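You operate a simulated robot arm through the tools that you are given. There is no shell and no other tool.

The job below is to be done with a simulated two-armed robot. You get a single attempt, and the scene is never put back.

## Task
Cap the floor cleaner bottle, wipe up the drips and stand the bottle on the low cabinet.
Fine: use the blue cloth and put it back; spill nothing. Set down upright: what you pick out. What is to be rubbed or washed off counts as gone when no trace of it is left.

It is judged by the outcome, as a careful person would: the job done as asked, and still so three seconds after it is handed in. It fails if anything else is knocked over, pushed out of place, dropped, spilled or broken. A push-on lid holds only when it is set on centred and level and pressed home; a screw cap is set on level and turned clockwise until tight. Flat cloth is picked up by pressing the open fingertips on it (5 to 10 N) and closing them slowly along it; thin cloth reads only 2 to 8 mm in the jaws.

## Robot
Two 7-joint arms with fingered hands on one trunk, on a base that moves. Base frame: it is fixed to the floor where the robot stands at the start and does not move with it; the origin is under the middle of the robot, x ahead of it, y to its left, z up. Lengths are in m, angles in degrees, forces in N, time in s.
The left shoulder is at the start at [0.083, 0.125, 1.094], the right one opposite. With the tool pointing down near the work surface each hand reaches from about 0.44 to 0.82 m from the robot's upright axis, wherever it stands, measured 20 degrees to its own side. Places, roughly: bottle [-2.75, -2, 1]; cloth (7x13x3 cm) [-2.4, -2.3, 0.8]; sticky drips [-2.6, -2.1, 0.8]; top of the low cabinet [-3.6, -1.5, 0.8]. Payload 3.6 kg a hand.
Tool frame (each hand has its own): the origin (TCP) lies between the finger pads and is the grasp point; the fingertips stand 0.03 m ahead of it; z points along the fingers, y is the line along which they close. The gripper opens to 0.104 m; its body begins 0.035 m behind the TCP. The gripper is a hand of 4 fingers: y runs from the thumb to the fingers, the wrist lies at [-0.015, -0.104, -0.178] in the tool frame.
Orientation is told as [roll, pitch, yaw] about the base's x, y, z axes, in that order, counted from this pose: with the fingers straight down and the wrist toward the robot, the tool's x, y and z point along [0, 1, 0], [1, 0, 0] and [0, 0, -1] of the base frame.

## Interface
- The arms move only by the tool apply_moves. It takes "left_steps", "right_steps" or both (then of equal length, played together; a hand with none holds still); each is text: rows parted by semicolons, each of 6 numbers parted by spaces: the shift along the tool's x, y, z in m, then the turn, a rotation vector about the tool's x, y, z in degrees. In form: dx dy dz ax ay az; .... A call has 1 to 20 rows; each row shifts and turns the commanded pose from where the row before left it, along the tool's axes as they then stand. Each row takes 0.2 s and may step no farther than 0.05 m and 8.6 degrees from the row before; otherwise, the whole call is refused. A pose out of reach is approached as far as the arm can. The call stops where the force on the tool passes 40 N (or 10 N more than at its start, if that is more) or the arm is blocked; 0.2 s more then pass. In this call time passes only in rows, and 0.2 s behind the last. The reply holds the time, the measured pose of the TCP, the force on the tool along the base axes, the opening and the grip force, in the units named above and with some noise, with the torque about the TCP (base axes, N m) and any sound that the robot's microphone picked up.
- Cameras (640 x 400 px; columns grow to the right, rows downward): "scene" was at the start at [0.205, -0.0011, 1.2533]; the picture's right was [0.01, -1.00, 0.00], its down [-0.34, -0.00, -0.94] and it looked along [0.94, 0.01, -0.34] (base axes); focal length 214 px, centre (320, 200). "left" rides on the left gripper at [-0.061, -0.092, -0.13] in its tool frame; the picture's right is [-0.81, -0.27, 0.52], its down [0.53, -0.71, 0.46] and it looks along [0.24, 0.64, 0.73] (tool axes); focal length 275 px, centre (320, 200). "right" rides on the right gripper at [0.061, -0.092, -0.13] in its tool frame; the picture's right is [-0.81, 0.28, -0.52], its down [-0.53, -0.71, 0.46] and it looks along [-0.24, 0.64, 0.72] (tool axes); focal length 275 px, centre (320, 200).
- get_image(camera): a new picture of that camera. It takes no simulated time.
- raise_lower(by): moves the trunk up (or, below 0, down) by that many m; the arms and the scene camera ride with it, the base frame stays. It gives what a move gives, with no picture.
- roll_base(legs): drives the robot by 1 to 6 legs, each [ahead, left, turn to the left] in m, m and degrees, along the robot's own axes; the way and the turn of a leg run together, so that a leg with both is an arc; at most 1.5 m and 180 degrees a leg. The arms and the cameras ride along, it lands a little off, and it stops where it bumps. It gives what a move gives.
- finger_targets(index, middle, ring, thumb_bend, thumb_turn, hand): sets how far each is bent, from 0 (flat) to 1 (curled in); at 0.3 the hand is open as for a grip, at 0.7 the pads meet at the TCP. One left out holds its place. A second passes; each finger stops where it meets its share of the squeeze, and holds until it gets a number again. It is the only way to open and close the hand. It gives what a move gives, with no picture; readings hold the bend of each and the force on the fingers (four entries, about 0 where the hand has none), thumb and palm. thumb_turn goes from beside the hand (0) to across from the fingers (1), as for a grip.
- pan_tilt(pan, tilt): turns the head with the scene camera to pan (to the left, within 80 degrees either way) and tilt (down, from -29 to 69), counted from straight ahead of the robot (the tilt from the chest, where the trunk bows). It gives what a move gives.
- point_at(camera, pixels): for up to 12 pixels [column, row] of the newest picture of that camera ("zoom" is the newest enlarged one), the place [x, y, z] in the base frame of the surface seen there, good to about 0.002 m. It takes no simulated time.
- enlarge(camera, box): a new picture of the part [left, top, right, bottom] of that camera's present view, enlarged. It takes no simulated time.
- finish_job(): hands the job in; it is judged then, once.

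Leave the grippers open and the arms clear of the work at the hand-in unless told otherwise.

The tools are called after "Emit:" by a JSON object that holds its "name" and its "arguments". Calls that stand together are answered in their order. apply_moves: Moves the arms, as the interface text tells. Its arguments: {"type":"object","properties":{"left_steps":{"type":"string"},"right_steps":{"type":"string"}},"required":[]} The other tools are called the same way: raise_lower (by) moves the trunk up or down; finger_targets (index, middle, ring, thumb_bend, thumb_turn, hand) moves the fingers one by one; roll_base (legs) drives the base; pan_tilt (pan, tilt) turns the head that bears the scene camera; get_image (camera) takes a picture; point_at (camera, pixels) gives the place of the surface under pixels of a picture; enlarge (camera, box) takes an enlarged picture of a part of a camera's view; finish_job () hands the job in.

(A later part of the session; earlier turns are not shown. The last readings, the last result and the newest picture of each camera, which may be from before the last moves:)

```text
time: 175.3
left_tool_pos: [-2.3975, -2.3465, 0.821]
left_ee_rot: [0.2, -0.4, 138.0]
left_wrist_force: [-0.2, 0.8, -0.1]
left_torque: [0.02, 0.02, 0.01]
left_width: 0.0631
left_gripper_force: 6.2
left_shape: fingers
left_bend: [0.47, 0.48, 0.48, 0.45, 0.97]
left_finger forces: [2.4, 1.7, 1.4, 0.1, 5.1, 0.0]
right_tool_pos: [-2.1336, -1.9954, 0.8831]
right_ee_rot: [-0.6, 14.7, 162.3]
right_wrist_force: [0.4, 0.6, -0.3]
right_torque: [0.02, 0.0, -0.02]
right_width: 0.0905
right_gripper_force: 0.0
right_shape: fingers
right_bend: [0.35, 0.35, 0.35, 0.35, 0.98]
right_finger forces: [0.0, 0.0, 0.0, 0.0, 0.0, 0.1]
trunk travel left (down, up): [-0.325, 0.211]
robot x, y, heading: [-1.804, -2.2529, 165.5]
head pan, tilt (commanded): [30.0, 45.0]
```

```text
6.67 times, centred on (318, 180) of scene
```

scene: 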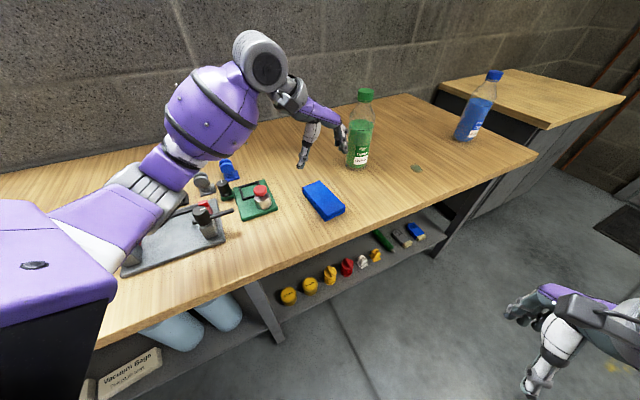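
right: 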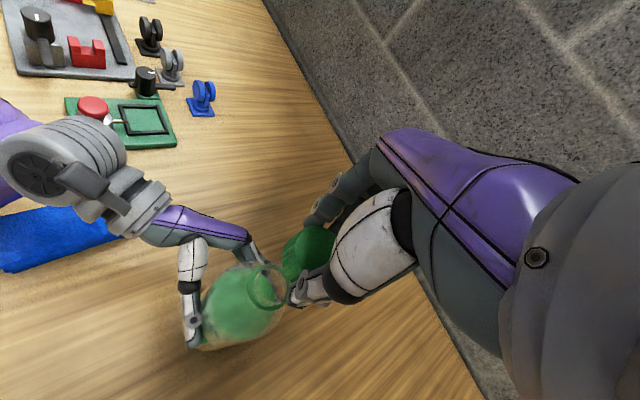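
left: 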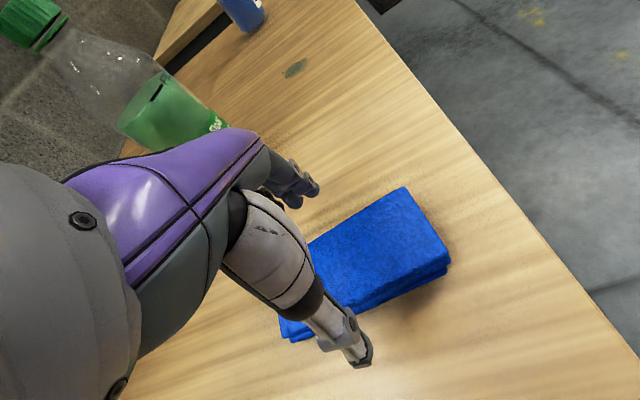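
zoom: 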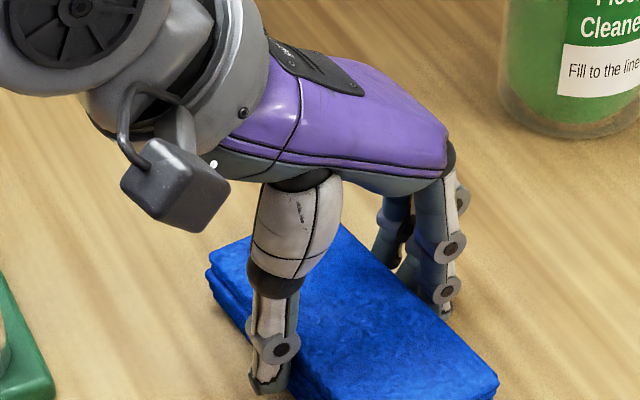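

All digits touch the cloth: 63 mm wide, 6 N. I firm up slightly and lift a little to test.

Emit:
{"name": "finger_targets", "arguments": {"hand": "left", "index": 0.53, "middle": 0.54, "ring": 0.54, "thumb_bend": 0.57}}

Emit:
{"name": "apply_moves", "arguments": {"left_steps": "0 0 -0.01 0 0 0; 0 0 -0.02 0 0 0; 0 0 -0.03 0 0 0"}}

Emit:
{"name": "enlarge", "arguments": {"camera": "scene", "box": [250, 120, 394, 210]}}

```text
time: 176.3
left_tool_pos: [-2.3981, -2.3471, 0.8209]
left_ee_rot: [0.1, -0.4, 138.0]
left_wrist_force: [-0.1, -0.4, 1.3]
left_torque: [0.04, 0.06, -0.04]
left_width: 0.0619
left_gripper_force: 11.0
left_shape: fingers
left_bend: [0.49, 0.5, 0.5, 0.46, 0.96]
left_finger forces: [4.3, 3.6, 3.3, 0.0, 11.2, 0.1]
right_tool_pos: [-2.1342, -1.9947, 0.8838]
right_ee_rot: [-0.8, 14.7, 162.4]
right_wrist_force: [0.0, 0.7, 0.8]
right_torque: [-0.01, -0.03, -0.01]
right_width: 0.0905
right_gripper_force: 0.1
right_shape: fingers
right_bend: [0.35, 0.35, 0.35, 0.35, 0.98]
right_finger forces: [0.0, 0.0, 0.0, 0.0, 0.1, 0.0]
trunk travel left (down, up): [-0.325, 0.211]
robot x, y, heading: [-1.807, -2.2535, 165.4]
head pan, tilt (commanded): [30.0, 45.0]
```

```text
time: 177.1
left_tool_pos: [-2.3976, -2.3481, 0.8803]
left_ee_rot: [0.2, -0.4, 137.9]
left_wrist_force: [0.9, -0.2, -0.4]
left_torque: [-0.06, -0.02, -0.01]
left_width: 0.0617
left_gripper_force: 10.0
left_shape: fingers
left_bend: [0.49, 0.5, 0.5, 0.47, 0.96]
left_finger forces: [4.3, 3.4, 2.9, 0.1, 10.7, 0.0]
right_tool_pos: [-2.1332, -1.9945, 0.8838]
right_ee_rot: [-0.7, 14.7, 162.5]
right_wrist_force: [-0.3, 0.1, 0.1]
right_torque: [-0.02, 0.01, 0.0]
right_width: 0.0902
right_gripper_force: 0.1
right_shape: fingers
right_bend: [0.35, 0.35, 0.35, 0.35, 0.98]
right_finger forces: [0.1, 0.0, 0.0, 0.1, 0.0, 0.0]
trunk travel left (down, up): [-0.325, 0.211]
robot x, y, heading: [-1.8051, -2.2513, 165.6]
head pan, tilt (commanded): [30.0, 45.0]
```

```text
4.44 times, centred on (322, 165) of scene
```

zoom: 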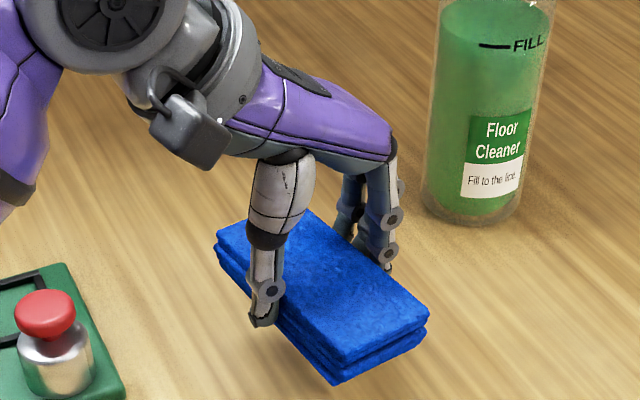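

The cloth lifts as one firm packet. For the way past the bottle I raise it to z≈1.09 first, then drive 0.35 m along the bench so that the drips lie where the cloth lay relative to me.

Emit:
{"name": "apply_moves", "arguments": {"left_steps": "0 0 -0.04 0 0 0; 0 0 -0.045 0 0 0; 0 0 -0.045 0 0 0; 0 0 -0.045 0 0 0; 0 0 -0.035 0 0 0"}}

Emit:
{"name": "roll_base", "arguments": {"legs": [[0.29, -0.196, 0]]}}

Emit:
{"name": "get_image", "arguments": {"camera": "scene"}}

Emit:
{"name": "get_image", "arguments": {"camera": "left"}}

```text
time: 178.3
left_tool_pos: [-2.3946, -2.3478, 1.0907]
left_ee_rot: [0.2, -0.3, 138.1]
left_wrist_force: [0.1, 0.5, 0.0]
left_torque: [0.01, -0.01, 0.05]
left_width: 0.0617
left_gripper_force: 9.8
left_shape: fingers
left_bend: [0.49, 0.5, 0.5, 0.47, 0.96]
left_finger forces: [4.3, 3.4, 2.8, 0.1, 10.6, 0.1]
right_tool_pos: [-2.1325, -1.9929, 0.884]
right_ee_rot: [-0.7, 14.7, 162.5]
right_wrist_force: [0.8, -0.2, -0.6]
right_torque: [-0.02, 0.02, -0.01]
right_width: 0.0903
right_gripper_force: 0.1
right_shape: fingers
right_bend: [0.35, 0.35, 0.35, 0.35, 0.98]
right_finger forces: [0.1, 0.1, 0.0, 0.0, 0.0, 0.0]
trunk travel left (down, up): [-0.325, 0.211]
robot x, y, heading: [-1.8042, -2.2491, 165.3]
head pan, tilt (commanded): [30.0, 45.0]
```

```text
time: 180.6
left_tool_pos: [-2.629, -2.0848, 1.09]
left_ee_rot: [0.2, -0.3, 137.8]
left_wrist_force: [-0.3, -0.5, -0.1]
left_torque: [-0.04, 0.02, 0.03]
left_width: 0.0615
left_gripper_force: 10.6
left_shape: fingers
left_bend: [0.49, 0.5, 0.5, 0.47, 0.96]
left_finger forces: [4.3, 3.3, 2.8, 0.0, 10.5, 0.1]
right_tool_pos: [-2.3639, -1.7331, 0.8853]
right_ee_rot: [-0.7, 14.6, 162.4]
right_wrist_force: [-0.6, -0.4, -0.5]
right_torque: [0.02, -0.01, -0.04]
right_width: 0.0902
right_gripper_force: 0.0
right_shape: fingers
right_bend: [0.35, 0.35, 0.35, 0.35, 0.98]
right_finger forces: [0.1, 0.1, 0.0, 0.0, 0.0, 0.0]
trunk travel left (down, up): [-0.325, 0.211]
robot x, y, heading: [-2.0374, -1.9925, 165.1]
head pan, tilt (commanded): [30.0, 45.0]
```

```text
taken
```

scene: 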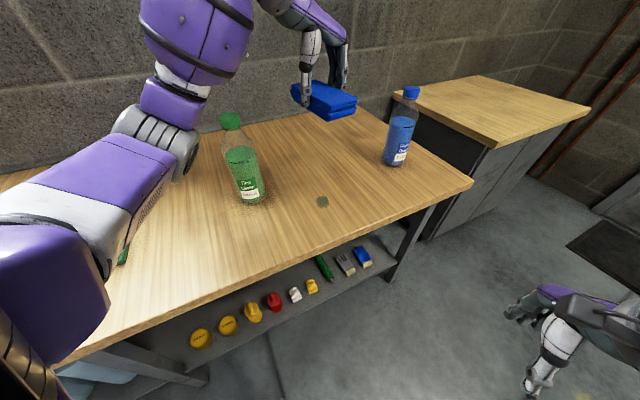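

```text
taken
```

left: 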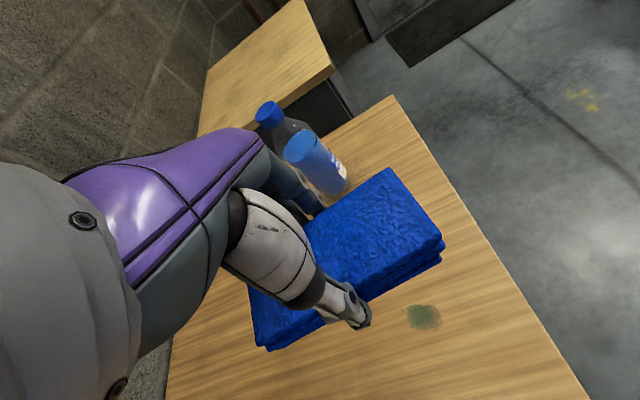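

The cloth hangs right above the drips, but in this stance my elbow would come down close to the bottle. It's safer to face the bench squarely: I back off to my right, turn left 56°, then come in again.

Emit:
{"name": "roll_base", "arguments": {"legs": [[0, -0.35, 0], [0, 0, 56]]}}

Emit:
{"name": "pan_tilt", "arguments": {"pan": 10, "tilt": 45}}

Emit:
{"name": "get_image", "arguments": {"camera": "scene"}}

```text
time: 186.7
left_tool_pos: [-2.2018, -2.1969, 1.0905]
left_ee_rot: [0.3, -0.4, -166.1]
left_wrist_force: [-0.1, 0.1, -0.7]
left_torque: [-0.05, 0.01, -0.02]
left_width: 0.0615
left_gripper_force: 10.2
left_shape: fingers
left_bend: [0.49, 0.5, 0.5, 0.47, 0.96]
left_finger forces: [4.1, 3.3, 2.7, 0.1, 10.2, 0.0]
right_tool_pos: [-2.3445, -1.7816, 0.8841]
right_ee_rot: [-0.8, 14.7, -141.7]
right_wrist_force: [0.7, -0.1, -0.5]
right_torque: [-0.04, 0.03, -0.02]
right_width: 0.0904
right_gripper_force: 0.1
right_shape: fingers
right_bend: [0.35, 0.35, 0.35, 0.35, 0.98]
right_finger forces: [0.1, 0.1, 0.1, 0.0, 0.0, 0.0]
trunk travel left (down, up): [-0.325, 0.211]
robot x, y, heading: [-1.9509, -1.6516, -139.0]
head pan, tilt (commanded): [30.0, 45.0]
```

```text
time: 187.5
left_tool_pos: [-2.2014, -2.1985, 1.0915]
left_ee_rot: [0.3, -0.3, -166.2]
left_wrist_force: [0.7, -0.1, 0.1]
left_torque: [0.02, 0.01, 0.0]
left_width: 0.0614
left_gripper_force: 9.5
left_shape: fingers
left_bend: [0.49, 0.5, 0.5, 0.47, 0.96]
left_finger forces: [4.1, 3.3, 2.7, 0.0, 10.2, 0.0]
right_tool_pos: [-2.3458, -1.7812, 0.8824]
right_ee_rot: [-0.7, 14.7, -141.6]
right_wrist_force: [0.8, 0.1, 0.3]
right_torque: [-0.03, 0.01, -0.01]
right_width: 0.0905
right_gripper_force: 0.1
right_shape: fingers
right_bend: [0.35, 0.35, 0.35, 0.35, 0.98]
right_finger forces: [0.0, 0.0, 0.0, 0.0, 0.0, 0.1]
trunk travel left (down, up): [-0.325, 0.211]
robot x, y, heading: [-1.95, -1.6599, -138.8]
head pan, tilt (commanded): [10.0, 45.0]
```

```text
taken
```

scene: 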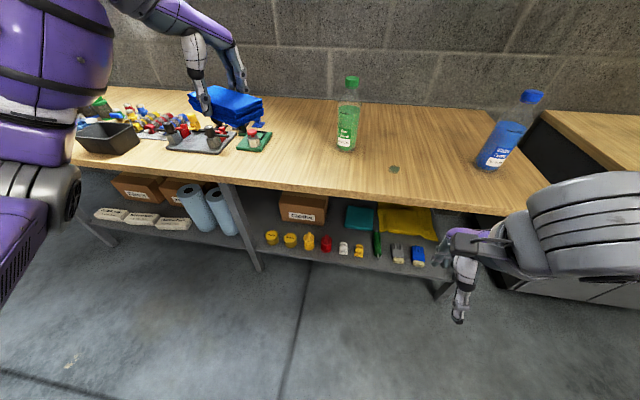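

Now I face the bench squarely, cloth held at z 1.09. I first raise and straighten the right hand, then drive 0.25 ahead and 0.37 right to bring the cloth over the drips.

Emit:
{"name": "apply_moves", "arguments": {"right_steps": "0 0 -0.03 -7.3 0.7 0; 0 0 -0.03 -7.4 0 0; 0 0 -0.045 0 0 0; 0 0 -0.045 0 0 0; 0 0 -0.045 0 0 0; 0 0 -0.045 0 0 0"}}

Emit:
{"name": "roll_base", "arguments": {"legs": [[0, -0.374, 0], [0.25, 0, 0]]}}

Emit:
{"name": "get_image", "arguments": {"camera": "scene"}}

Emit:
{"name": "get_image", "arguments": {"camera": "left"}}

```text
time: 188.9
left_tool_pos: [-2.1999, -2.1983, 1.0912]
left_ee_rot: [0.2, -0.4, -166.1]
left_wrist_force: [-1.0, 0.5, -1.1]
left_torque: [0.03, -0.02, -0.01]
left_width: 0.0614
left_gripper_force: 10.3
left_shape: fingers
left_bend: [0.49, 0.5, 0.5, 0.47, 0.96]
left_finger forces: [4.0, 3.3, 2.7, 0.1, 10.2, 0.0]
right_tool_pos: [-2.3758, -1.8137, 1.1251]
right_ee_rot: [0.0, -0.1, -141.4]
right_wrist_force: [0.6, -0.4, -0.6]
right_torque: [-0.02, 0.02, 0.01]
right_width: 0.0903
right_gripper_force: 0.1
right_shape: fingers
right_bend: [0.35, 0.35, 0.35, 0.35, 0.98]
right_finger forces: [0.1, 0.1, 0.0, 0.0, 0.1, 0.0]
right hand out of reach, approached as far as the arm can: row 1, 2
trunk travel left (down, up): [-0.325, 0.211]
robot x, y, heading: [-1.9486, -1.6516, -139.1]
head pan, tilt (commanded): [10.0, 45.0]
```

```text
time: 194.2
left_tool_pos: [-2.6402, -2.0745, 1.0903]
left_ee_rot: [0.3, -0.2, -166.8]
left_wrist_force: [0.8, -0.8, -1.4]
left_torque: [0.0, -0.04, 0.02]
left_width: 0.0613
left_gripper_force: 9.9
left_shape: fingers
left_bend: [0.49, 0.5, 0.5, 0.47, 0.96]
left_finger forces: [4.1, 3.3, 2.7, 0.0, 10.2, 0.0]
right_tool_pos: [-2.8133, -1.6902, 1.1236]
right_ee_rot: [0.1, -0.1, -142.1]
right_wrist_force: [0.1, -0.4, 0.0]
right_torque: [0.0, 0.01, -0.01]
right_width: 0.0903
right_gripper_force: 0.1
right_shape: fingers
right_bend: [0.35, 0.35, 0.35, 0.35, 0.98]
right_finger forces: [0.1, 0.0, 0.0, 0.0, 0.0, 0.0]
trunk travel left (down, up): [-0.325, 0.211]
robot x, y, heading: [-2.3826, -1.5325, -139.5]
head pan, tilt (commanded): [10.0, 45.0]
```

```text
taken
```

scene: 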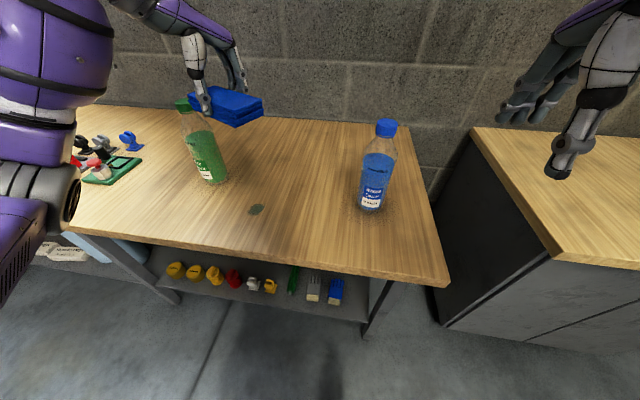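

```text
taken
```

left: 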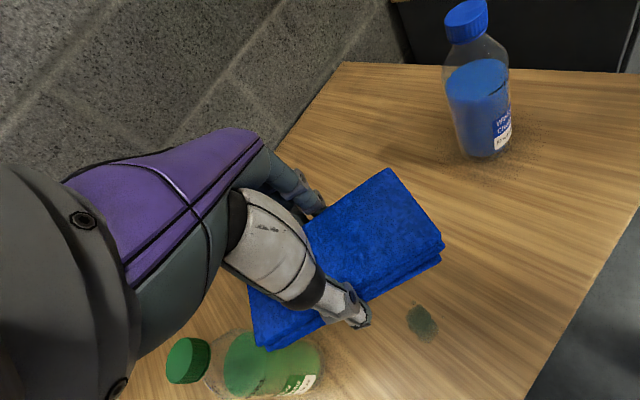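

The cloth is above the drips area; I measure the drip spot (256, 210) and the bottle once more in an enlarged view.

Emit:
{"name": "enlarge", "arguments": {"camera": "scene", "box": [216, 185, 296, 235]}}

Emit:
{"name": "point_at", "arguments": {"camera": "zoom", "pixels": [[320, 195], [270, 195], [375, 170], [310, 230], [365, 150], [340, 235], [260, 210], [385, 200]]}}

```text
8.00 times, centred on (256, 210) of scene
```

zoom: 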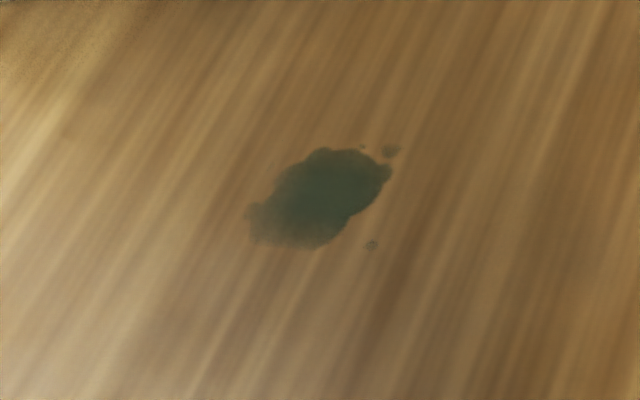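

```text
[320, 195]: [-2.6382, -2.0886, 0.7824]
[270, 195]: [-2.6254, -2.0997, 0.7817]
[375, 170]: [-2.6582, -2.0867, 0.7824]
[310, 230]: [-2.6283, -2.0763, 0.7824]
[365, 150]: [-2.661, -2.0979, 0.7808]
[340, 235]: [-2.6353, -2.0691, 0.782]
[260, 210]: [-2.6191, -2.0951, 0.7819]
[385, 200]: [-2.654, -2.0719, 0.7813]
```

The main spot is centred at (-2.638, -2.087) with tiny satellites at about (-2.667, -2.093) and (-2.641, -2.060). I centre the cloth and lower it to z 0.85 first.

Emit:
{"name": "apply_moves", "arguments": {"left_steps": "0.0097 0 0.03 0 0 0; 0 0 0.045 0 0 0; 0 0 0.045 0 0 0; 0 0 0.045 0 0 0; 0 0 0.045 0 0 0; 0 0 0.03 0 0 0"}}

Emit:
{"name": "get_image", "arguments": {"camera": "scene"}}

Emit:
{"name": "get_image", "arguments": {"camera": "left"}}

```text
time: 195.6
left_tool_pos: [-2.6386, -2.0847, 0.851]
left_ee_rot: [0.1, -0.5, -166.7]
left_wrist_force: [-1.2, 0.0, -0.5]
left_torque: [-0.03, 0.01, -0.04]
left_width: 0.0618
left_gripper_force: 9.7
left_shape: fingers
left_bend: [0.49, 0.5, 0.51, 0.47, 0.96]
left_finger forces: [3.9, 3.4, 2.7, 0.1, 10.0, 0.1]
right_tool_pos: [-2.814, -1.6884, 1.1242]
right_ee_rot: [0.0, 0.0, -142.1]
right_wrist_force: [0.2, 0.6, -0.3]
right_torque: [-0.01, -0.01, -0.01]
right_width: 0.0904
right_gripper_force: 0.1
right_shape: fingers
right_bend: [0.35, 0.35, 0.35, 0.35, 0.98]
right_finger forces: [0.1, 0.0, 0.0, 0.0, 0.1, 0.1]
trunk travel left (down, up): [-0.325, 0.211]
robot x, y, heading: [-2.3804, -1.5334, -139.6]
head pan, tilt (commanded): [10.0, 45.0]
```

```text
taken
```

scene: 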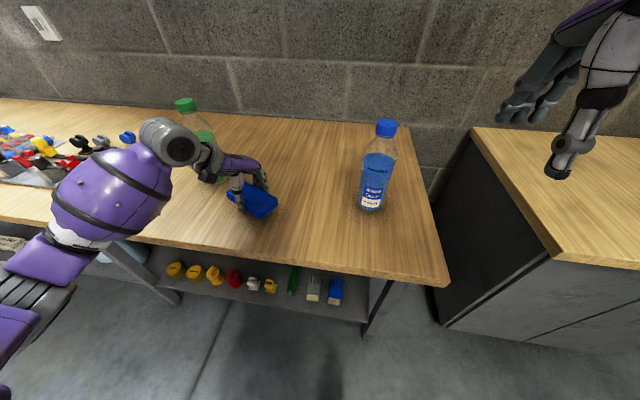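

```text
taken
```

left: 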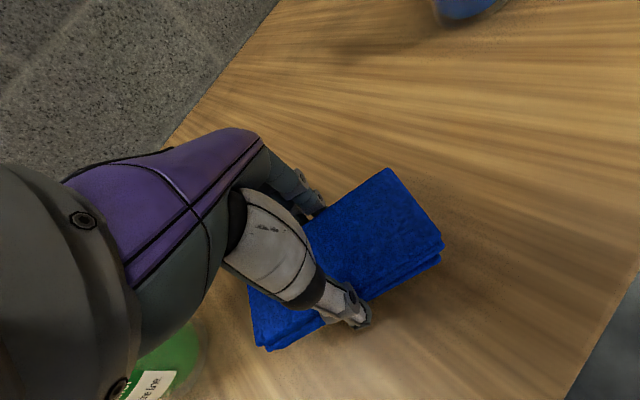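

The cloth is just above the spot. Before wiping I check the distance of the forearm (170, 140) and elbow (110, 190) from the green bottle.

Emit:
{"name": "point_at", "arguments": {"camera": "scene", "pixels": [[170, 130], [178, 150], [200, 165], [185, 103], [110, 190], [150, 180], [205, 140], [75, 150]]}}

Emit:
{"name": "enlarge", "arguments": {"camera": "scene", "box": [130, 90, 290, 230]}}

```text
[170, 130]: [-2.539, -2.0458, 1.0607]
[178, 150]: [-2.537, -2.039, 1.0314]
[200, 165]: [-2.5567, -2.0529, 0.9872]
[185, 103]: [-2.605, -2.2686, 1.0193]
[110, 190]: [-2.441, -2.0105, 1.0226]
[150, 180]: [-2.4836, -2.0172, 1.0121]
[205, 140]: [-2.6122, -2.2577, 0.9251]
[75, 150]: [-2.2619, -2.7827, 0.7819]
```

```text
2.86 times, centred on (210, 160) of scene
```

zoom: 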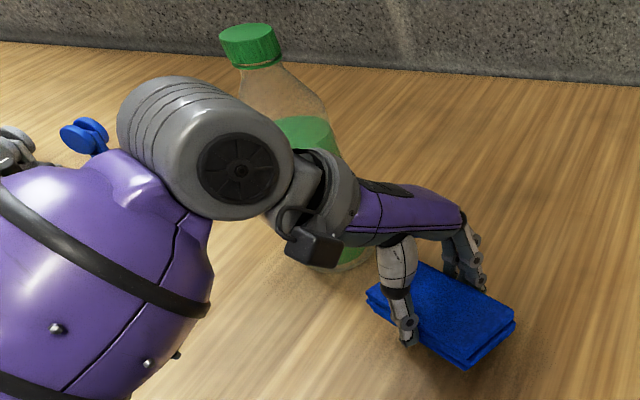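

All of the arm is more than 15 cm from the bottle. I lower the cloth to contact, the last bit in small steps.

Emit:
{"name": "apply_moves", "arguments": {"left_steps": "0 0 0.014 0 0 0; 0 0 0.012 0 0 0; 0 0 0.003 0 0 0"}}

Emit:
{"name": "apply_moves", "arguments": {"left_steps": "0 0 0.002 0 0 0"}}

```text
time: 196.4
left_tool_pos: [-2.6394, -2.0859, 0.8225]
left_ee_rot: [0.1, -0.4, -166.7]
left_wrist_force: [0.6, 0.0, 0.2]
left_torque: [-0.02, 0.06, 0.01]
left_width: 0.0612
left_gripper_force: 9.4
left_shape: fingers
left_bend: [0.49, 0.5, 0.51, 0.47, 0.96]
left_finger forces: [4.1, 3.3, 2.7, 0.1, 10.2, 0.1]
right_tool_pos: [-2.8131, -1.6889, 1.1241]
right_ee_rot: [0.0, 0.0, -142.1]
right_wrist_force: [-0.4, 0.3, 0.5]
right_torque: [-0.02, 0.01, 0.0]
right_width: 0.0903
right_gripper_force: 0.1
right_shape: fingers
right_bend: [0.35, 0.35, 0.35, 0.35, 0.98]
right_finger forces: [0.0, 0.0, 0.0, 0.1, 0.0, 0.0]
trunk travel left (down, up): [-0.325, 0.211]
robot x, y, heading: [-2.3854, -1.5364, -139.2]
head pan, tilt (commanded): [10.0, 45.0]
```

```text
time: 196.8
left_tool_pos: [-2.6411, -2.0869, 0.8213]
left_ee_rot: [0.3, -0.5, -166.7]
left_wrist_force: [1.8, 0.9, 6.5]
left_torque: [-0.04, 0.08, -0.05]
left_width: 0.0614
left_gripper_force: 10.9
left_shape: fingers
left_bend: [0.49, 0.5, 0.51, 0.47, 0.96]
left_finger forces: [4.0, 3.3, 2.7, 0.0, 11.2, 0.0]
right_tool_pos: [-2.813, -1.6895, 1.1244]
right_ee_rot: [0.0, 0.0, -142.1]
right_wrist_force: [0.0, 0.7, 0.0]
right_torque: [0.0, 0.03, 0.0]
right_width: 0.0903
right_gripper_force: 0.1
right_shape: fingers
right_bend: [0.35, 0.35, 0.35, 0.35, 0.98]
right_finger forces: [0.1, 0.0, 0.0, 0.0, 0.0, 0.0]
trunk travel left (down, up): [-0.325, 0.211]
robot x, y, heading: [-2.3842, -1.5338, -139.3]
head pan, tilt (commanded): [10.0, 45.0]
```

6.5 N on the cloth. I rub to and fro, ±3 cm across the cloth's narrow direction over the spot.

Emit:
{"name": "apply_moves", "arguments": {"left_steps": "0 0.015 0 0 0 0; 0 0.015 0 0 0 0; 0 -0.02 0 0 0 0; 0 -0.02 0 0 0 0; 0 -0.02 0 0 0 0; 0 0.02 0 0 0 0; 0 0.02 0 0 0 0; 0 0.02 0 0 0 0; 0 -0.02 0 0 0 0; 0 -0.02 0 0 0 0; 0 -0.02 0 0 0 0; 0 0.02 0 0 0 0; 0 0.02 0 0 0 0; 0 0.02 0 0 0 0; 0 -0.015 0 0 0 0; 0 -0.015 0 0 0 0"}}

Emit:
{"name": "enlarge", "arguments": {"camera": "scene", "box": [200, 150, 320, 240]}}

```text
time: 200.2
left_tool_pos: [-2.6413, -2.0851, 0.8192]
left_ee_rot: [0.2, -0.4, -166.7]
left_wrist_force: [-0.2, -1.2, 0.8]
left_torque: [-0.04, 0.07, 0.01]
left_width: 0.0619
left_gripper_force: 10.9
left_shape: fingers
left_bend: [0.48, 0.51, 0.51, 0.47, 0.96]
left_finger forces: [4.5, 3.5, 2.8, 0.0, 10.8, 0.0]
right_tool_pos: [-2.8138, -1.6886, 1.1242]
right_ee_rot: [0.1, 0.0, -142.0]
right_wrist_force: [-0.2, 0.6, 0.3]
right_torque: [-0.01, 0.0, -0.01]
right_width: 0.0903
right_gripper_force: 0.0
right_shape: fingers
right_bend: [0.35, 0.35, 0.35, 0.35, 0.98]
right_finger forces: [0.0, 0.0, 0.1, 0.0, 0.0, 0.0]
trunk travel left (down, up): [-0.325, 0.211]
robot x, y, heading: [-2.3831, -1.5353, -139.3]
head pan, tilt (commanded): [10.0, 45.0]
```

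```text
4.44 times, centred on (260, 195) of scene
```

zoom: 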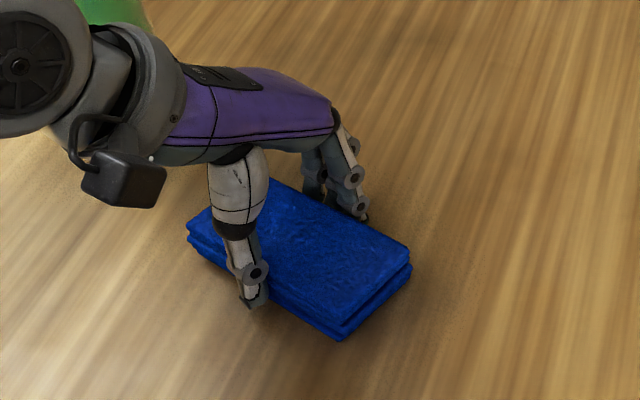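

The force has eased to about 1 N, so I press 2.5 mm more and rub the other way, along the cloth's length.

Emit:
{"name": "finger_targets", "arguments": {"hand": "left", "index": 0.55, "middle": 0.56, "ring": 0.57, "thumb_bend": 0.61}}

Emit:
{"name": "apply_moves", "arguments": {"left_steps": "0 0 0.0025 0 0 0; 0.015 0 0 0 0 0; 0.015 0 0 0 0 0; -0.02 0 0 0 0 0; -0.02 0 0 0 0 0; -0.02 0 0 0 0 0; 0.02 0 0.0005 0 0 0; 0.02 0 0 0 0 0; 0.02 0 0 0 0 0; -0.02 0 0.0005 0 0 0; -0.02 0 0 0 0 0; -0.02 0 0 0 0 0; 0.02 0 0 0 0 0; 0.02 0 0 0 0 0; 0.02 0 0 0 0 0; -0.015 0 0 0 0 0; -0.015 0 0 0 0 0"}}

```text
time: 201.2
left_tool_pos: [-2.6407, -2.0845, 0.8204]
left_ee_rot: [0.1, -0.4, -166.6]
left_wrist_force: [0.8, -0.2, 1.6]
left_torque: [-0.05, 0.01, -0.04]
left_width: 0.0617
left_gripper_force: 15.5
left_shape: fingers
left_bend: [0.49, 0.51, 0.52, 0.48, 0.96]
left_finger forces: [6.3, 4.8, 4.1, 0.0, 15.5, 0.0]
right_tool_pos: [-2.813, -1.6896, 1.1236]
right_ee_rot: [-0.1, -0.1, -142.2]
right_wrist_force: [-0.8, 0.5, -0.3]
right_torque: [-0.01, -0.02, -0.01]
right_width: 0.0905
right_gripper_force: 0.1
right_shape: fingers
right_bend: [0.35, 0.35, 0.35, 0.35, 0.98]
right_finger forces: [0.1, 0.1, 0.0, 0.0, 0.0, 0.0]
trunk travel left (down, up): [-0.325, 0.211]
robot x, y, heading: [-2.3848, -1.5348, -139.5]
head pan, tilt (commanded): [10.0, 45.0]
```

```text
time: 204.8
left_tool_pos: [-2.6389, -2.0842, 0.8166]
left_ee_rot: [0.3, -0.3, -166.7]
left_wrist_force: [1.7, -3.0, 18.3]
left_torque: [-0.07, -0.04, -0.05]
left_width: 0.0614
left_gripper_force: 18.3
left_shape: fingers
left_bend: [0.48, 0.51, 0.51, 0.5, 0.96]
left_finger forces: [6.2, 5.7, 4.3, 0.0, 19.4, 0.1]
right_tool_pos: [-2.8123, -1.6887, 1.1248]
right_ee_rot: [0.0, 0.0, -142.1]
right_wrist_force: [0.5, -0.1, 0.6]
right_torque: [0.0, 0.03, -0.02]
right_width: 0.0902
right_gripper_force: 0.1
right_shape: fingers
right_bend: [0.35, 0.35, 0.35, 0.35, 0.98]
right_finger forces: [0.1, 0.1, 0.1, 0.0, 0.1, 0.0]
trunk travel left (down, up): [-0.325, 0.211]
robot x, y, heading: [-2.3862, -1.5311, -139.6]
head pan, tilt (commanded): [10.0, 45.0]
```

18 N while rubbing. Now I lift the cloth and look at the spot.

Emit:
{"name": "apply_moves", "arguments": {"left_steps": "0 0 -0.02 0 0 0; 0 0 -0.04 0 0 0; 0 -0.02 -0.045 0 0 0; 0 -0.03 -0.04 0 0 0; 0 -0.03 -0.04 0 0 0"}}

Emit:
{"name": "get_image", "arguments": {"camera": "scene"}}

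Emit:
{"name": "enlarge", "arguments": {"camera": "scene", "box": [196, 160, 324, 240]}}

Emit:
{"name": "get_image", "arguments": {"camera": "left"}}

```text
time: 206.0
left_tool_pos: [-2.5614, -2.0682, 0.9999]
left_ee_rot: [0.1, -0.3, -166.8]
left_wrist_force: [1.0, 0.1, -0.6]
left_torque: [0.0, 0.02, 0.04]
left_width: 0.0615
left_gripper_force: 15.1
left_shape: fingers
left_bend: [0.48, 0.51, 0.51, 0.5, 0.95]
left_finger forces: [6.5, 4.7, 3.6, 0.1, 15.3, 0.1]
right_tool_pos: [-2.8138, -1.6887, 1.1237]
right_ee_rot: [-0.1, 0.0, -142.1]
right_wrist_force: [0.1, 0.8, 0.3]
right_torque: [-0.03, -0.03, -0.02]
right_width: 0.0904
right_gripper_force: 0.0
right_shape: fingers
right_bend: [0.35, 0.35, 0.35, 0.35, 0.98]
right_finger forces: [0.0, 0.1, 0.0, 0.0, 0.1, 0.0]
trunk travel left (down, up): [-0.325, 0.211]
robot x, y, heading: [-2.3829, -1.5352, -139.6]
head pan, tilt (commanded): [10.0, 45.0]
```

```text
taken
```

scene: 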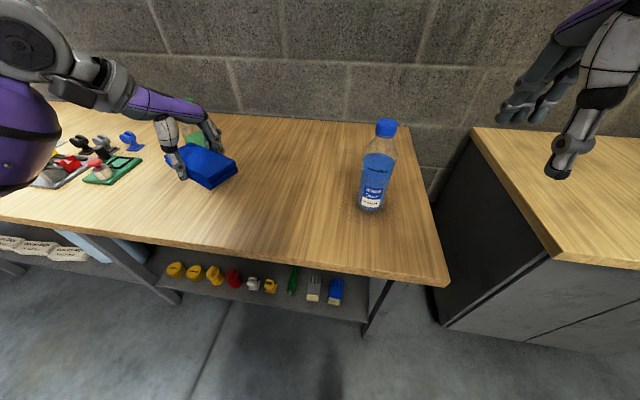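

```text
5.00 times, centred on (260, 200) of scene
```

zoom: 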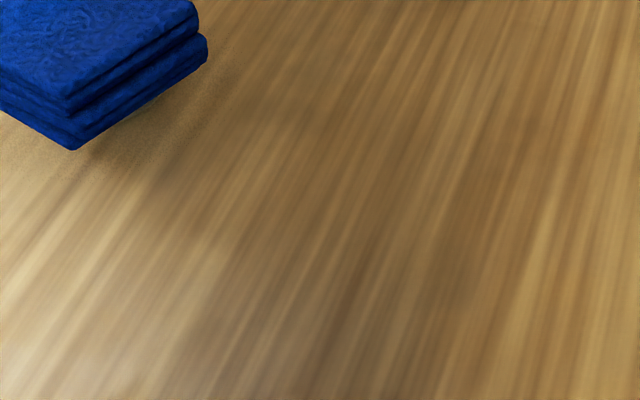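

```text
taken
```

left: 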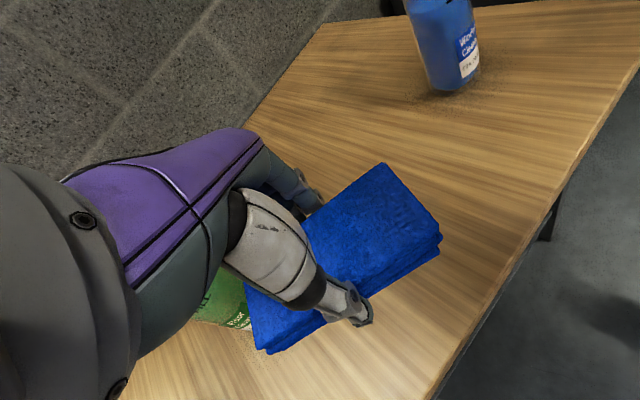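

The spot seems gone. I enlarge its former place (256, 210) strongly to look for any trace.

Emit:
{"name": "enlarge", "arguments": {"camera": "scene", "box": [224, 190, 288, 230]}}

Emit:
{"name": "point_at", "arguments": {"camera": "zoom", "pixels": [[320, 200], [250, 150], [400, 250]]}}

```text
10.00 times, centred on (256, 210) of scene
```

zoom: 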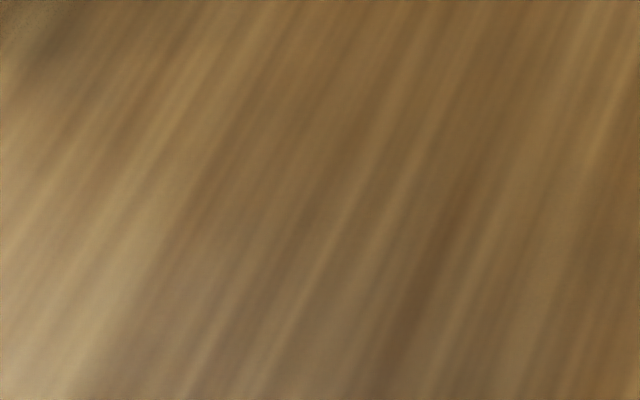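

```text
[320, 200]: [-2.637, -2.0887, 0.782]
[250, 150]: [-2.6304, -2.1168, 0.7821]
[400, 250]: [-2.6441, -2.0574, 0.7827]
```

Clean wood at this scale. I look even closer at two parts for leftover specks.

Emit:
{"name": "enlarge", "arguments": {"camera": "scene", "box": [236, 192, 276, 217]}}

Emit:
{"name": "enlarge", "arguments": {"camera": "scene", "box": [236, 210, 276, 235]}}

```text
16.00 times, centred on (256, 204) of scene
```

zoom: 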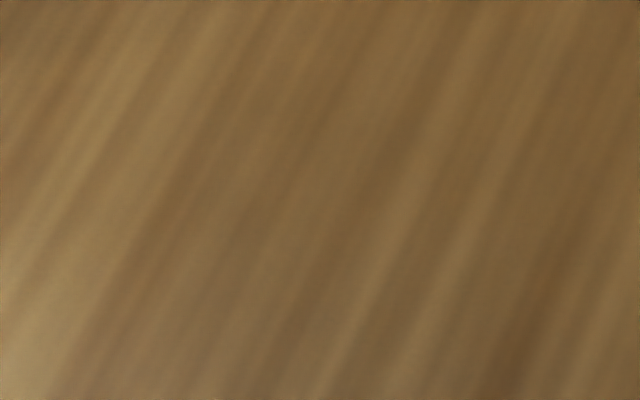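

```text
16.00 times, centred on (256, 222) of scene
```

zoom: 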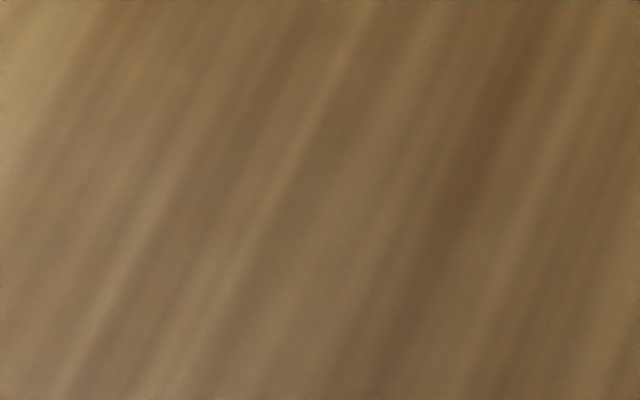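

No trace left anywhere. Now I take the cloth back: raise it to z 1.09 and drive the same way in reverse — back, left, turn right 56°, then to the earlier place.

Emit:
{"name": "apply_moves", "arguments": {"left_steps": "0 0.02 -0.0225 0 0 0; 0 0.02 -0.0225 0 0 0; 0 0.02 -0.0225 0 0 0; 0 0.02 -0.0225 0 0 0"}}

Emit:
{"name": "roll_base", "arguments": {"legs": [[-0.25, 0, 0], [0, 0.374, 0], [0, 0, -55.3]]}}

Emit:
{"name": "pan_tilt", "arguments": {"pan": 30, "tilt": 45}}

Emit:
{"name": "get_image", "arguments": {"camera": "scene"}}

```text
time: 207.0
left_tool_pos: [-2.6392, -2.0827, 1.0925]
left_ee_rot: [0.3, -0.4, -166.6]
left_wrist_force: [-0.4, 0.9, -0.4]
left_torque: [0.02, 0.0, 0.04]
left_width: 0.0614
left_gripper_force: 15.0
left_shape: fingers
left_bend: [0.48, 0.51, 0.51, 0.5, 0.95]
left_finger forces: [6.5, 4.6, 3.6, 0.1, 15.2, 0.0]
right_tool_pos: [-2.8129, -1.6893, 1.1235]
right_ee_rot: [0.0, 0.0, -142.0]
right_wrist_force: [0.0, -0.3, 0.0]
right_torque: [0.01, -0.03, 0.01]
right_width: 0.0905
right_gripper_force: 0.1
right_shape: fingers
right_bend: [0.35, 0.35, 0.35, 0.35, 0.98]
right_finger forces: [0.1, 0.0, 0.0, 0.0, 0.0, 0.0]
trunk travel left (down, up): [-0.325, 0.211]
robot x, y, heading: [-2.3829, -1.5379, -139.9]
head pan, tilt (commanded): [10.0, 45.0]
```

```text
time: 214.7
left_tool_pos: [-2.5509, -1.7625, 1.0922]
left_ee_rot: [0.1, -0.3, 138.2]
left_wrist_force: [0.3, 0.2, -0.8]
left_torque: [0.01, 0.02, -0.01]
left_width: 0.0611
left_gripper_force: 15.1
left_shape: fingers
left_bend: [0.48, 0.51, 0.52, 0.5, 0.95]
left_finger forces: [6.4, 4.6, 3.5, 0.1, 15.0, 0.1]
right_tool_pos: [-2.3276, -1.395, 1.1242]
right_ee_rot: [0.0, 0.0, 162.8]
right_wrist_force: [0.1, -0.6, 0.1]
right_torque: [-0.02, 0.0, 0.02]
right_width: 0.0901
right_gripper_force: 0.1
right_shape: fingers
right_bend: [0.35, 0.35, 0.35, 0.35, 0.98]
right_finger forces: [0.1, 0.0, 0.0, 0.0, 0.0, 0.0]
trunk travel left (down, up): [-0.325, 0.211]
robot x, y, heading: [-1.9503, -1.66, 165.3]
head pan, tilt (commanded): [10.0, 45.0]
```

```text
time: 215.5
left_tool_pos: [-2.5518, -1.7619, 1.0925]
left_ee_rot: [0.3, -0.3, 138.2]
left_wrist_force: [-0.2, 0.7, -0.4]
left_torque: [-0.01, 0.0, 0.01]
left_width: 0.0614
left_gripper_force: 14.4
left_shape: fingers
left_bend: [0.48, 0.51, 0.52, 0.5, 0.95]
left_finger forces: [6.2, 4.5, 3.5, 0.0, 14.9, 0.1]
right_tool_pos: [-2.3281, -1.3951, 1.1241]
right_ee_rot: [0.1, 0.0, 162.8]
right_wrist_force: [-0.3, -0.3, -0.7]
right_torque: [0.0, -0.04, -0.01]
right_width: 0.0904
right_gripper_force: 0.1
right_shape: fingers
right_bend: [0.35, 0.35, 0.35, 0.35, 0.98]
right_finger forces: [0.0, 0.0, 0.0, 0.0, 0.1, 0.0]
trunk travel left (down, up): [-0.325, 0.211]
robot x, y, heading: [-1.9545, -1.6585, 165.0]
head pan, tilt (commanded): [30.0, 45.0]
```

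```text
taken
```

scene: 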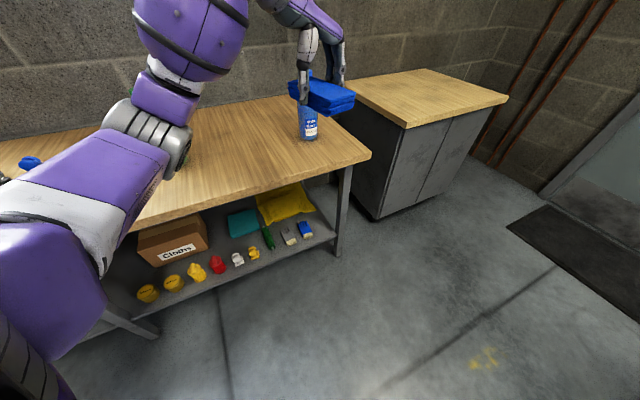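

All fine; the cloth is held high. I drive to the earlier stance in front of the cloth's place: 0.29 back, 0.535 left.

Emit:
{"name": "roll_base", "arguments": {"legs": [[-0.294, 0.535, 0]]}}

Emit:
{"name": "get_image", "arguments": {"camera": "scene"}}

```text
time: 220.7
left_tool_pos: [-2.4027, -2.359, 1.0919]
left_ee_rot: [0.2, -0.3, 138.5]
left_wrist_force: [-1.1, -0.5, -0.1]
left_torque: [-0.03, 0.0, 0.0]
left_width: 0.0613
left_gripper_force: 14.1
left_shape: fingers
left_bend: [0.48, 0.51, 0.52, 0.5, 0.95]
left_finger forces: [6.4, 4.5, 3.6, 0.0, 14.9, 0.1]
right_tool_pos: [-2.1815, -1.9888, 1.1243]
right_ee_rot: [0.0, 0.0, 163.1]
right_wrist_force: [0.2, 1.2, -0.3]
right_torque: [0.04, -0.03, -0.03]
right_width: 0.0907
right_gripper_force: 0.0
right_shape: fingers
right_bend: [0.35, 0.35, 0.35, 0.35, 0.98]
right_finger forces: [0.1, 0.1, 0.1, 0.0, 0.1, 0.1]
trunk travel left (down, up): [-0.325, 0.211]
robot x, y, heading: [-1.8062, -2.2532, 165.8]
head pan, tilt (commanded): [30.0, 45.0]
```

```text
taken
```

scene: 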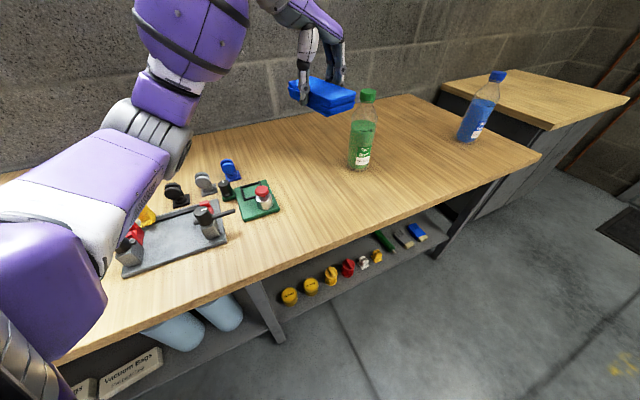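

I'm back at the cloth's place. While the view is free I check the bench around the bottle for any further drips.

Emit:
{"name": "enlarge", "arguments": {"camera": "scene", "box": [300, 110, 460, 210]}}

Emit:
{"name": "apply_moves", "arguments": {"left_steps": "-0.006 0.002 0.03 0 0 0.5; -0.0059 0.0019 0.04 0 0 0; 0 0 0.045 0 0 0; 0 0 0.045 0 0 0; 0 0 0.045 0 0 0; 0 0 0.03 0 0 0"}}

Emit:
{"name": "enlarge", "arguments": {"camera": "scene", "box": [250, 120, 394, 210]}}

```text
4.00 times, centred on (380, 160) of scene
```

zoom: 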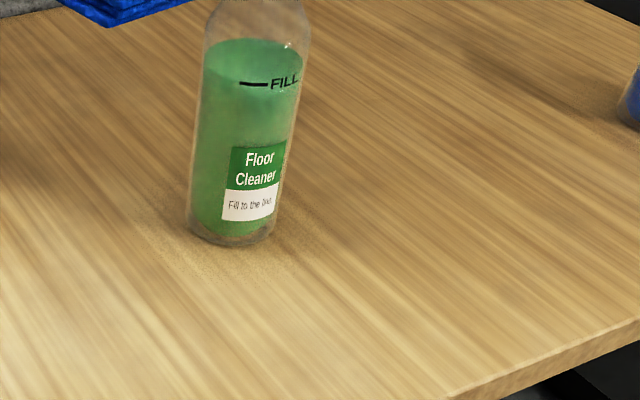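

```text
time: 222.1
left_tool_pos: [-2.4005, -2.3462, 0.8581]
left_ee_rot: [0.2, -0.3, 137.8]
left_wrist_force: [0.1, 0.4, -2.0]
left_torque: [0.02, 0.0, 0.02]
left_width: 0.061
left_gripper_force: 14.7
left_shape: fingers
left_bend: [0.48, 0.51, 0.52, 0.5, 0.95]
left_finger forces: [6.3, 4.5, 3.5, 0.0, 14.8, 0.0]
right_tool_pos: [-2.1806, -1.9894, 1.1249]
right_ee_rot: [0.0, -0.1, 163.0]
right_wrist_force: [-0.1, 0.6, 0.3]
right_torque: [-0.01, 0.04, 0.03]
right_width: 0.0903
right_gripper_force: 0.1
right_shape: fingers
right_bend: [0.35, 0.35, 0.35, 0.35, 0.98]
right_finger forces: [0.0, 0.1, 0.0, 0.0, 0.1, 0.1]
trunk travel left (down, up): [-0.325, 0.211]
robot x, y, heading: [-1.8063, -2.2515, 165.6]
head pan, tilt (commanded): [30.0, 45.0]
```

```text
4.44 times, centred on (322, 165) of scene
```

zoom: 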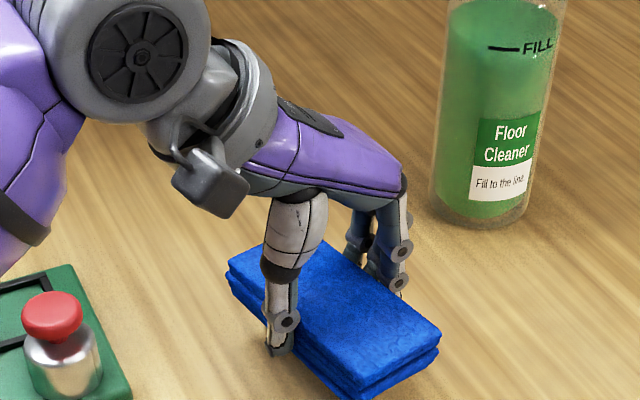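

The rest of the bench is clean. The cloth is 4 cm above its place; I measure its corners to set it exactly where it lay.

Emit:
{"name": "point_at", "arguments": {"camera": "zoom", "pixels": [[434, 333], [355, 378], [234, 268], [345, 320], [262, 250], [300, 300]]}}

```text
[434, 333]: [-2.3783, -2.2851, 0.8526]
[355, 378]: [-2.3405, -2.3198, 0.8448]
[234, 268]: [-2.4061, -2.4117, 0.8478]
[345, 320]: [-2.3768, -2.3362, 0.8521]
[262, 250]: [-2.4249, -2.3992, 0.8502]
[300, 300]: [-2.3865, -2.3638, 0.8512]
```

The corners match the original places within a few millimetres. I lower the remaining 4 cm, the end slowly.

Emit:
{"name": "apply_moves", "arguments": {"left_steps": "0 0 0.015 0 0 0; 0 0 0.015 0 0 0; 0 0 0.007 0 0 0; 0 0 0.002 0 0 0"}}

```text
time: 223.1
left_tool_pos: [-2.4007, -2.3454, 0.8184]
left_ee_rot: [0.1, -0.4, 137.9]
left_wrist_force: [-0.4, -0.4, 0.3]
left_torque: [-0.03, 0.01, -0.02]
left_width: 0.0613
left_gripper_force: 14.7
left_shape: fingers
left_bend: [0.48, 0.51, 0.52, 0.5, 0.95]
left_finger forces: [6.2, 4.5, 3.4, 0.1, 14.7, 0.1]
right_tool_pos: [-2.1817, -1.9892, 1.1235]
right_ee_rot: [0.0, 0.1, 163.0]
right_wrist_force: [-0.3, -1.0, 0.1]
right_torque: [0.01, -0.01, 0.01]
right_width: 0.0901
right_gripper_force: 0.0
right_shape: fingers
right_bend: [0.35, 0.35, 0.35, 0.35, 0.98]
right_finger forces: [0.0, 0.0, 0.0, 0.1, 0.1, 0.0]
trunk travel left (down, up): [-0.325, 0.211]
robot x, y, heading: [-1.8122, -2.258, 165.7]
head pan, tilt (commanded): [30.0, 45.0]
```

No contact yet. I shift 2 mm back sideways and lower 2 mm more.

Emit:
{"name": "apply_moves", "arguments": {"left_steps": "0 -0.002 0.001 0 0 0; 0 0 0.001 0 0 0"}}

```text
time: 223.7
left_tool_pos: [-2.4002, -2.3466, 0.8174]
left_ee_rot: [0.2, -0.7, 137.7]
left_wrist_force: [-1.9, 2.3, 6.3]
left_torque: [0.02, 0.07, -0.05]
left_width: 0.0613
left_gripper_force: 16.1
left_shape: fingers
left_bend: [0.48, 0.51, 0.52, 0.5, 0.95]
left_finger forces: [7.1, 5.2, 4.1, 0.1, 15.0, 0.0]
right_tool_pos: [-2.1808, -1.9885, 1.1238]
right_ee_rot: [0.0, -0.1, 163.1]
right_wrist_force: [0.8, 0.4, 0.2]
right_torque: [-0.02, -0.01, -0.02]
right_width: 0.0901
right_gripper_force: 0.2
right_shape: fingers
right_bend: [0.35, 0.35, 0.35, 0.35, 0.98]
right_finger forces: [0.0, 0.1, 0.0, 0.1, 0.0, 0.0]
trunk travel left (down, up): [-0.325, 0.211]
robot x, y, heading: [-1.8063, -2.2557, 165.4]
head pan, tilt (commanded): [30.0, 45.0]
```

The cloth touches down (6 N). I open the fingers in two stages and check that it lies flat.

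Emit:
{"name": "finger_targets", "arguments": {"hand": "left", "index": 0.44, "middle": 0.44, "ring": 0.44, "thumb_bend": 0.44}}

Emit:
{"name": "finger_targets", "arguments": {"hand": "left", "index": 0.3, "middle": 0.3, "ring": 0.3, "thumb_bend": 0.3}}

Emit:
{"name": "apply_moves", "arguments": {"left_steps": "0 0 -0.01 0 0 0; 0 0 -0.03 0 0 0; 0 0 -0.04 0 0 0; 0 0 -0.045 0 0 0; 0 0 -0.045 0 0 0; 0 0 -0.045 0 0 0; 0 0 -0.045 0 0 0; 0 0 -0.04 0 0 0"}}

Emit:
{"name": "get_image", "arguments": {"camera": "scene"}}

Emit:
{"name": "enlarge", "arguments": {"camera": "scene", "box": [250, 140, 394, 230]}}

```text
time: 224.7
left_tool_pos: [-2.3991, -2.3463, 0.8167]
left_ee_rot: [0.2, -0.4, 137.9]
left_wrist_force: [0.7, 0.4, -0.3]
left_torque: [-0.03, 0.0, -0.01]
left_width: 0.0688
left_gripper_force: 0.7
left_shape: fingers
left_bend: [0.44, 0.44, 0.44, 0.44, 0.97]
left_finger forces: [0.4, 0.0, 0.0, 0.0, 0.5, 0.0]
right_tool_pos: [-2.1811, -1.9897, 1.1239]
right_ee_rot: [0.0, 0.0, 162.9]
right_wrist_force: [-0.2, 1.2, -0.3]
right_torque: [0.05, 0.01, 0.0]
right_width: 0.0902
right_gripper_force: 0.1
right_shape: fingers
right_bend: [0.35, 0.35, 0.35, 0.35, 0.98]
right_finger forces: [0.0, 0.0, 0.0, 0.0, 0.0, 0.1]
trunk travel left (down, up): [-0.325, 0.211]
robot x, y, heading: [-1.8096, -2.2523, 165.4]
head pan, tilt (commanded): [30.0, 45.0]
```

```text
time: 225.7
left_tool_pos: [-2.3987, -2.3478, 0.8159]
left_ee_rot: [0.3, -0.4, 137.9]
left_wrist_force: [0.0, 0.8, -0.4]
left_torque: [0.02, 0.01, -0.01]
left_width: 0.1029
left_gripper_force: 0.0
left_shape: fingers
left_bend: [0.3, 0.3, 0.3, 0.3, 0.97]
left_finger forces: [0.0, 0.0, 0.1, 0.0, 0.0, 0.0]
right_tool_pos: [-2.1807, -1.9895, 1.1234]
right_ee_rot: [0.1, 0.0, 163.0]
right_wrist_force: [0.5, 0.1, 0.0]
right_torque: [0.03, -0.02, -0.03]
right_width: 0.0902
right_gripper_force: 0.0
right_shape: fingers
right_bend: [0.35, 0.35, 0.35, 0.35, 0.98]
right_finger forces: [0.0, 0.1, 0.1, 0.1, 0.1, 0.1]
trunk travel left (down, up): [-0.325, 0.211]
robot x, y, heading: [-1.8027, -2.2505, 165.5]
head pan, tilt (commanded): [30.0, 45.0]
```

```text
time: 227.5
left_tool_pos: [-2.3974, -2.3487, 1.1149]
left_ee_rot: [0.2, -0.2, 137.9]
left_wrist_force: [-0.6, -0.3, 0.3]
left_torque: [0.03, 0.0, -0.03]
left_width: 0.1028
left_gripper_force: 0.0
left_shape: fingers
left_bend: [0.3, 0.3, 0.3, 0.3, 0.97]
left_finger forces: [0.0, 0.0, 0.0, 0.0, 0.1, 0.1]
right_tool_pos: [-2.1802, -1.9887, 1.1237]
right_ee_rot: [0.0, -0.1, 163.1]
right_wrist_force: [0.2, 0.9, 0.3]
right_torque: [-0.02, -0.01, 0.01]
right_width: 0.0904
right_gripper_force: 0.0
right_shape: fingers
right_bend: [0.35, 0.35, 0.35, 0.35, 0.98]
right_finger forces: [0.0, 0.0, 0.0, 0.0, 0.1, 0.1]
trunk travel left (down, up): [-0.325, 0.211]
robot x, y, heading: [-1.8071, -2.2548, 165.5]
head pan, tilt (commanded): [30.0, 45.0]
```

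```text
taken
```

scene: 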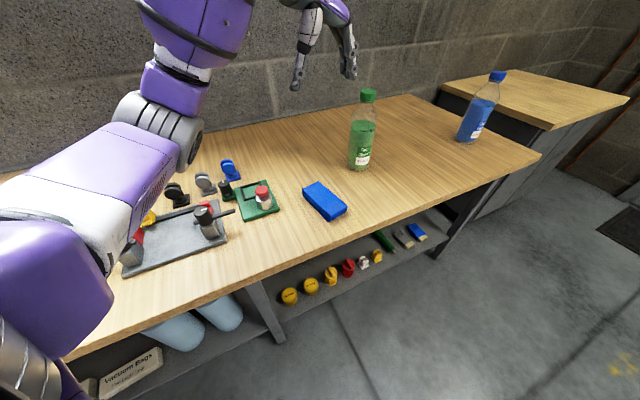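

```text
4.44 times, centred on (322, 185) of scene
```

zoom: 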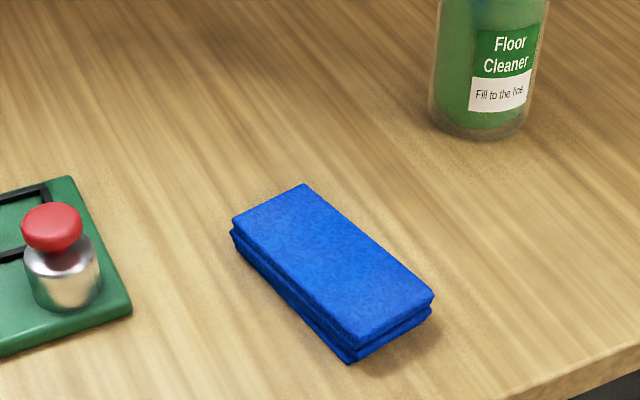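

The cloth lies flat again. I verify its corners against the first readings.

Emit:
{"name": "point_at", "arguments": {"camera": "zoom", "pixels": [[236, 222], [302, 187], [430, 297], [352, 343], [332, 262]]}}

```text
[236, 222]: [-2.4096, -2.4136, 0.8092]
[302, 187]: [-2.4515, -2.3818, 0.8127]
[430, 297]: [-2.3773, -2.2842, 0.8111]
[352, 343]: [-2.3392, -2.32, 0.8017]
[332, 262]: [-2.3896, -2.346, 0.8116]
```

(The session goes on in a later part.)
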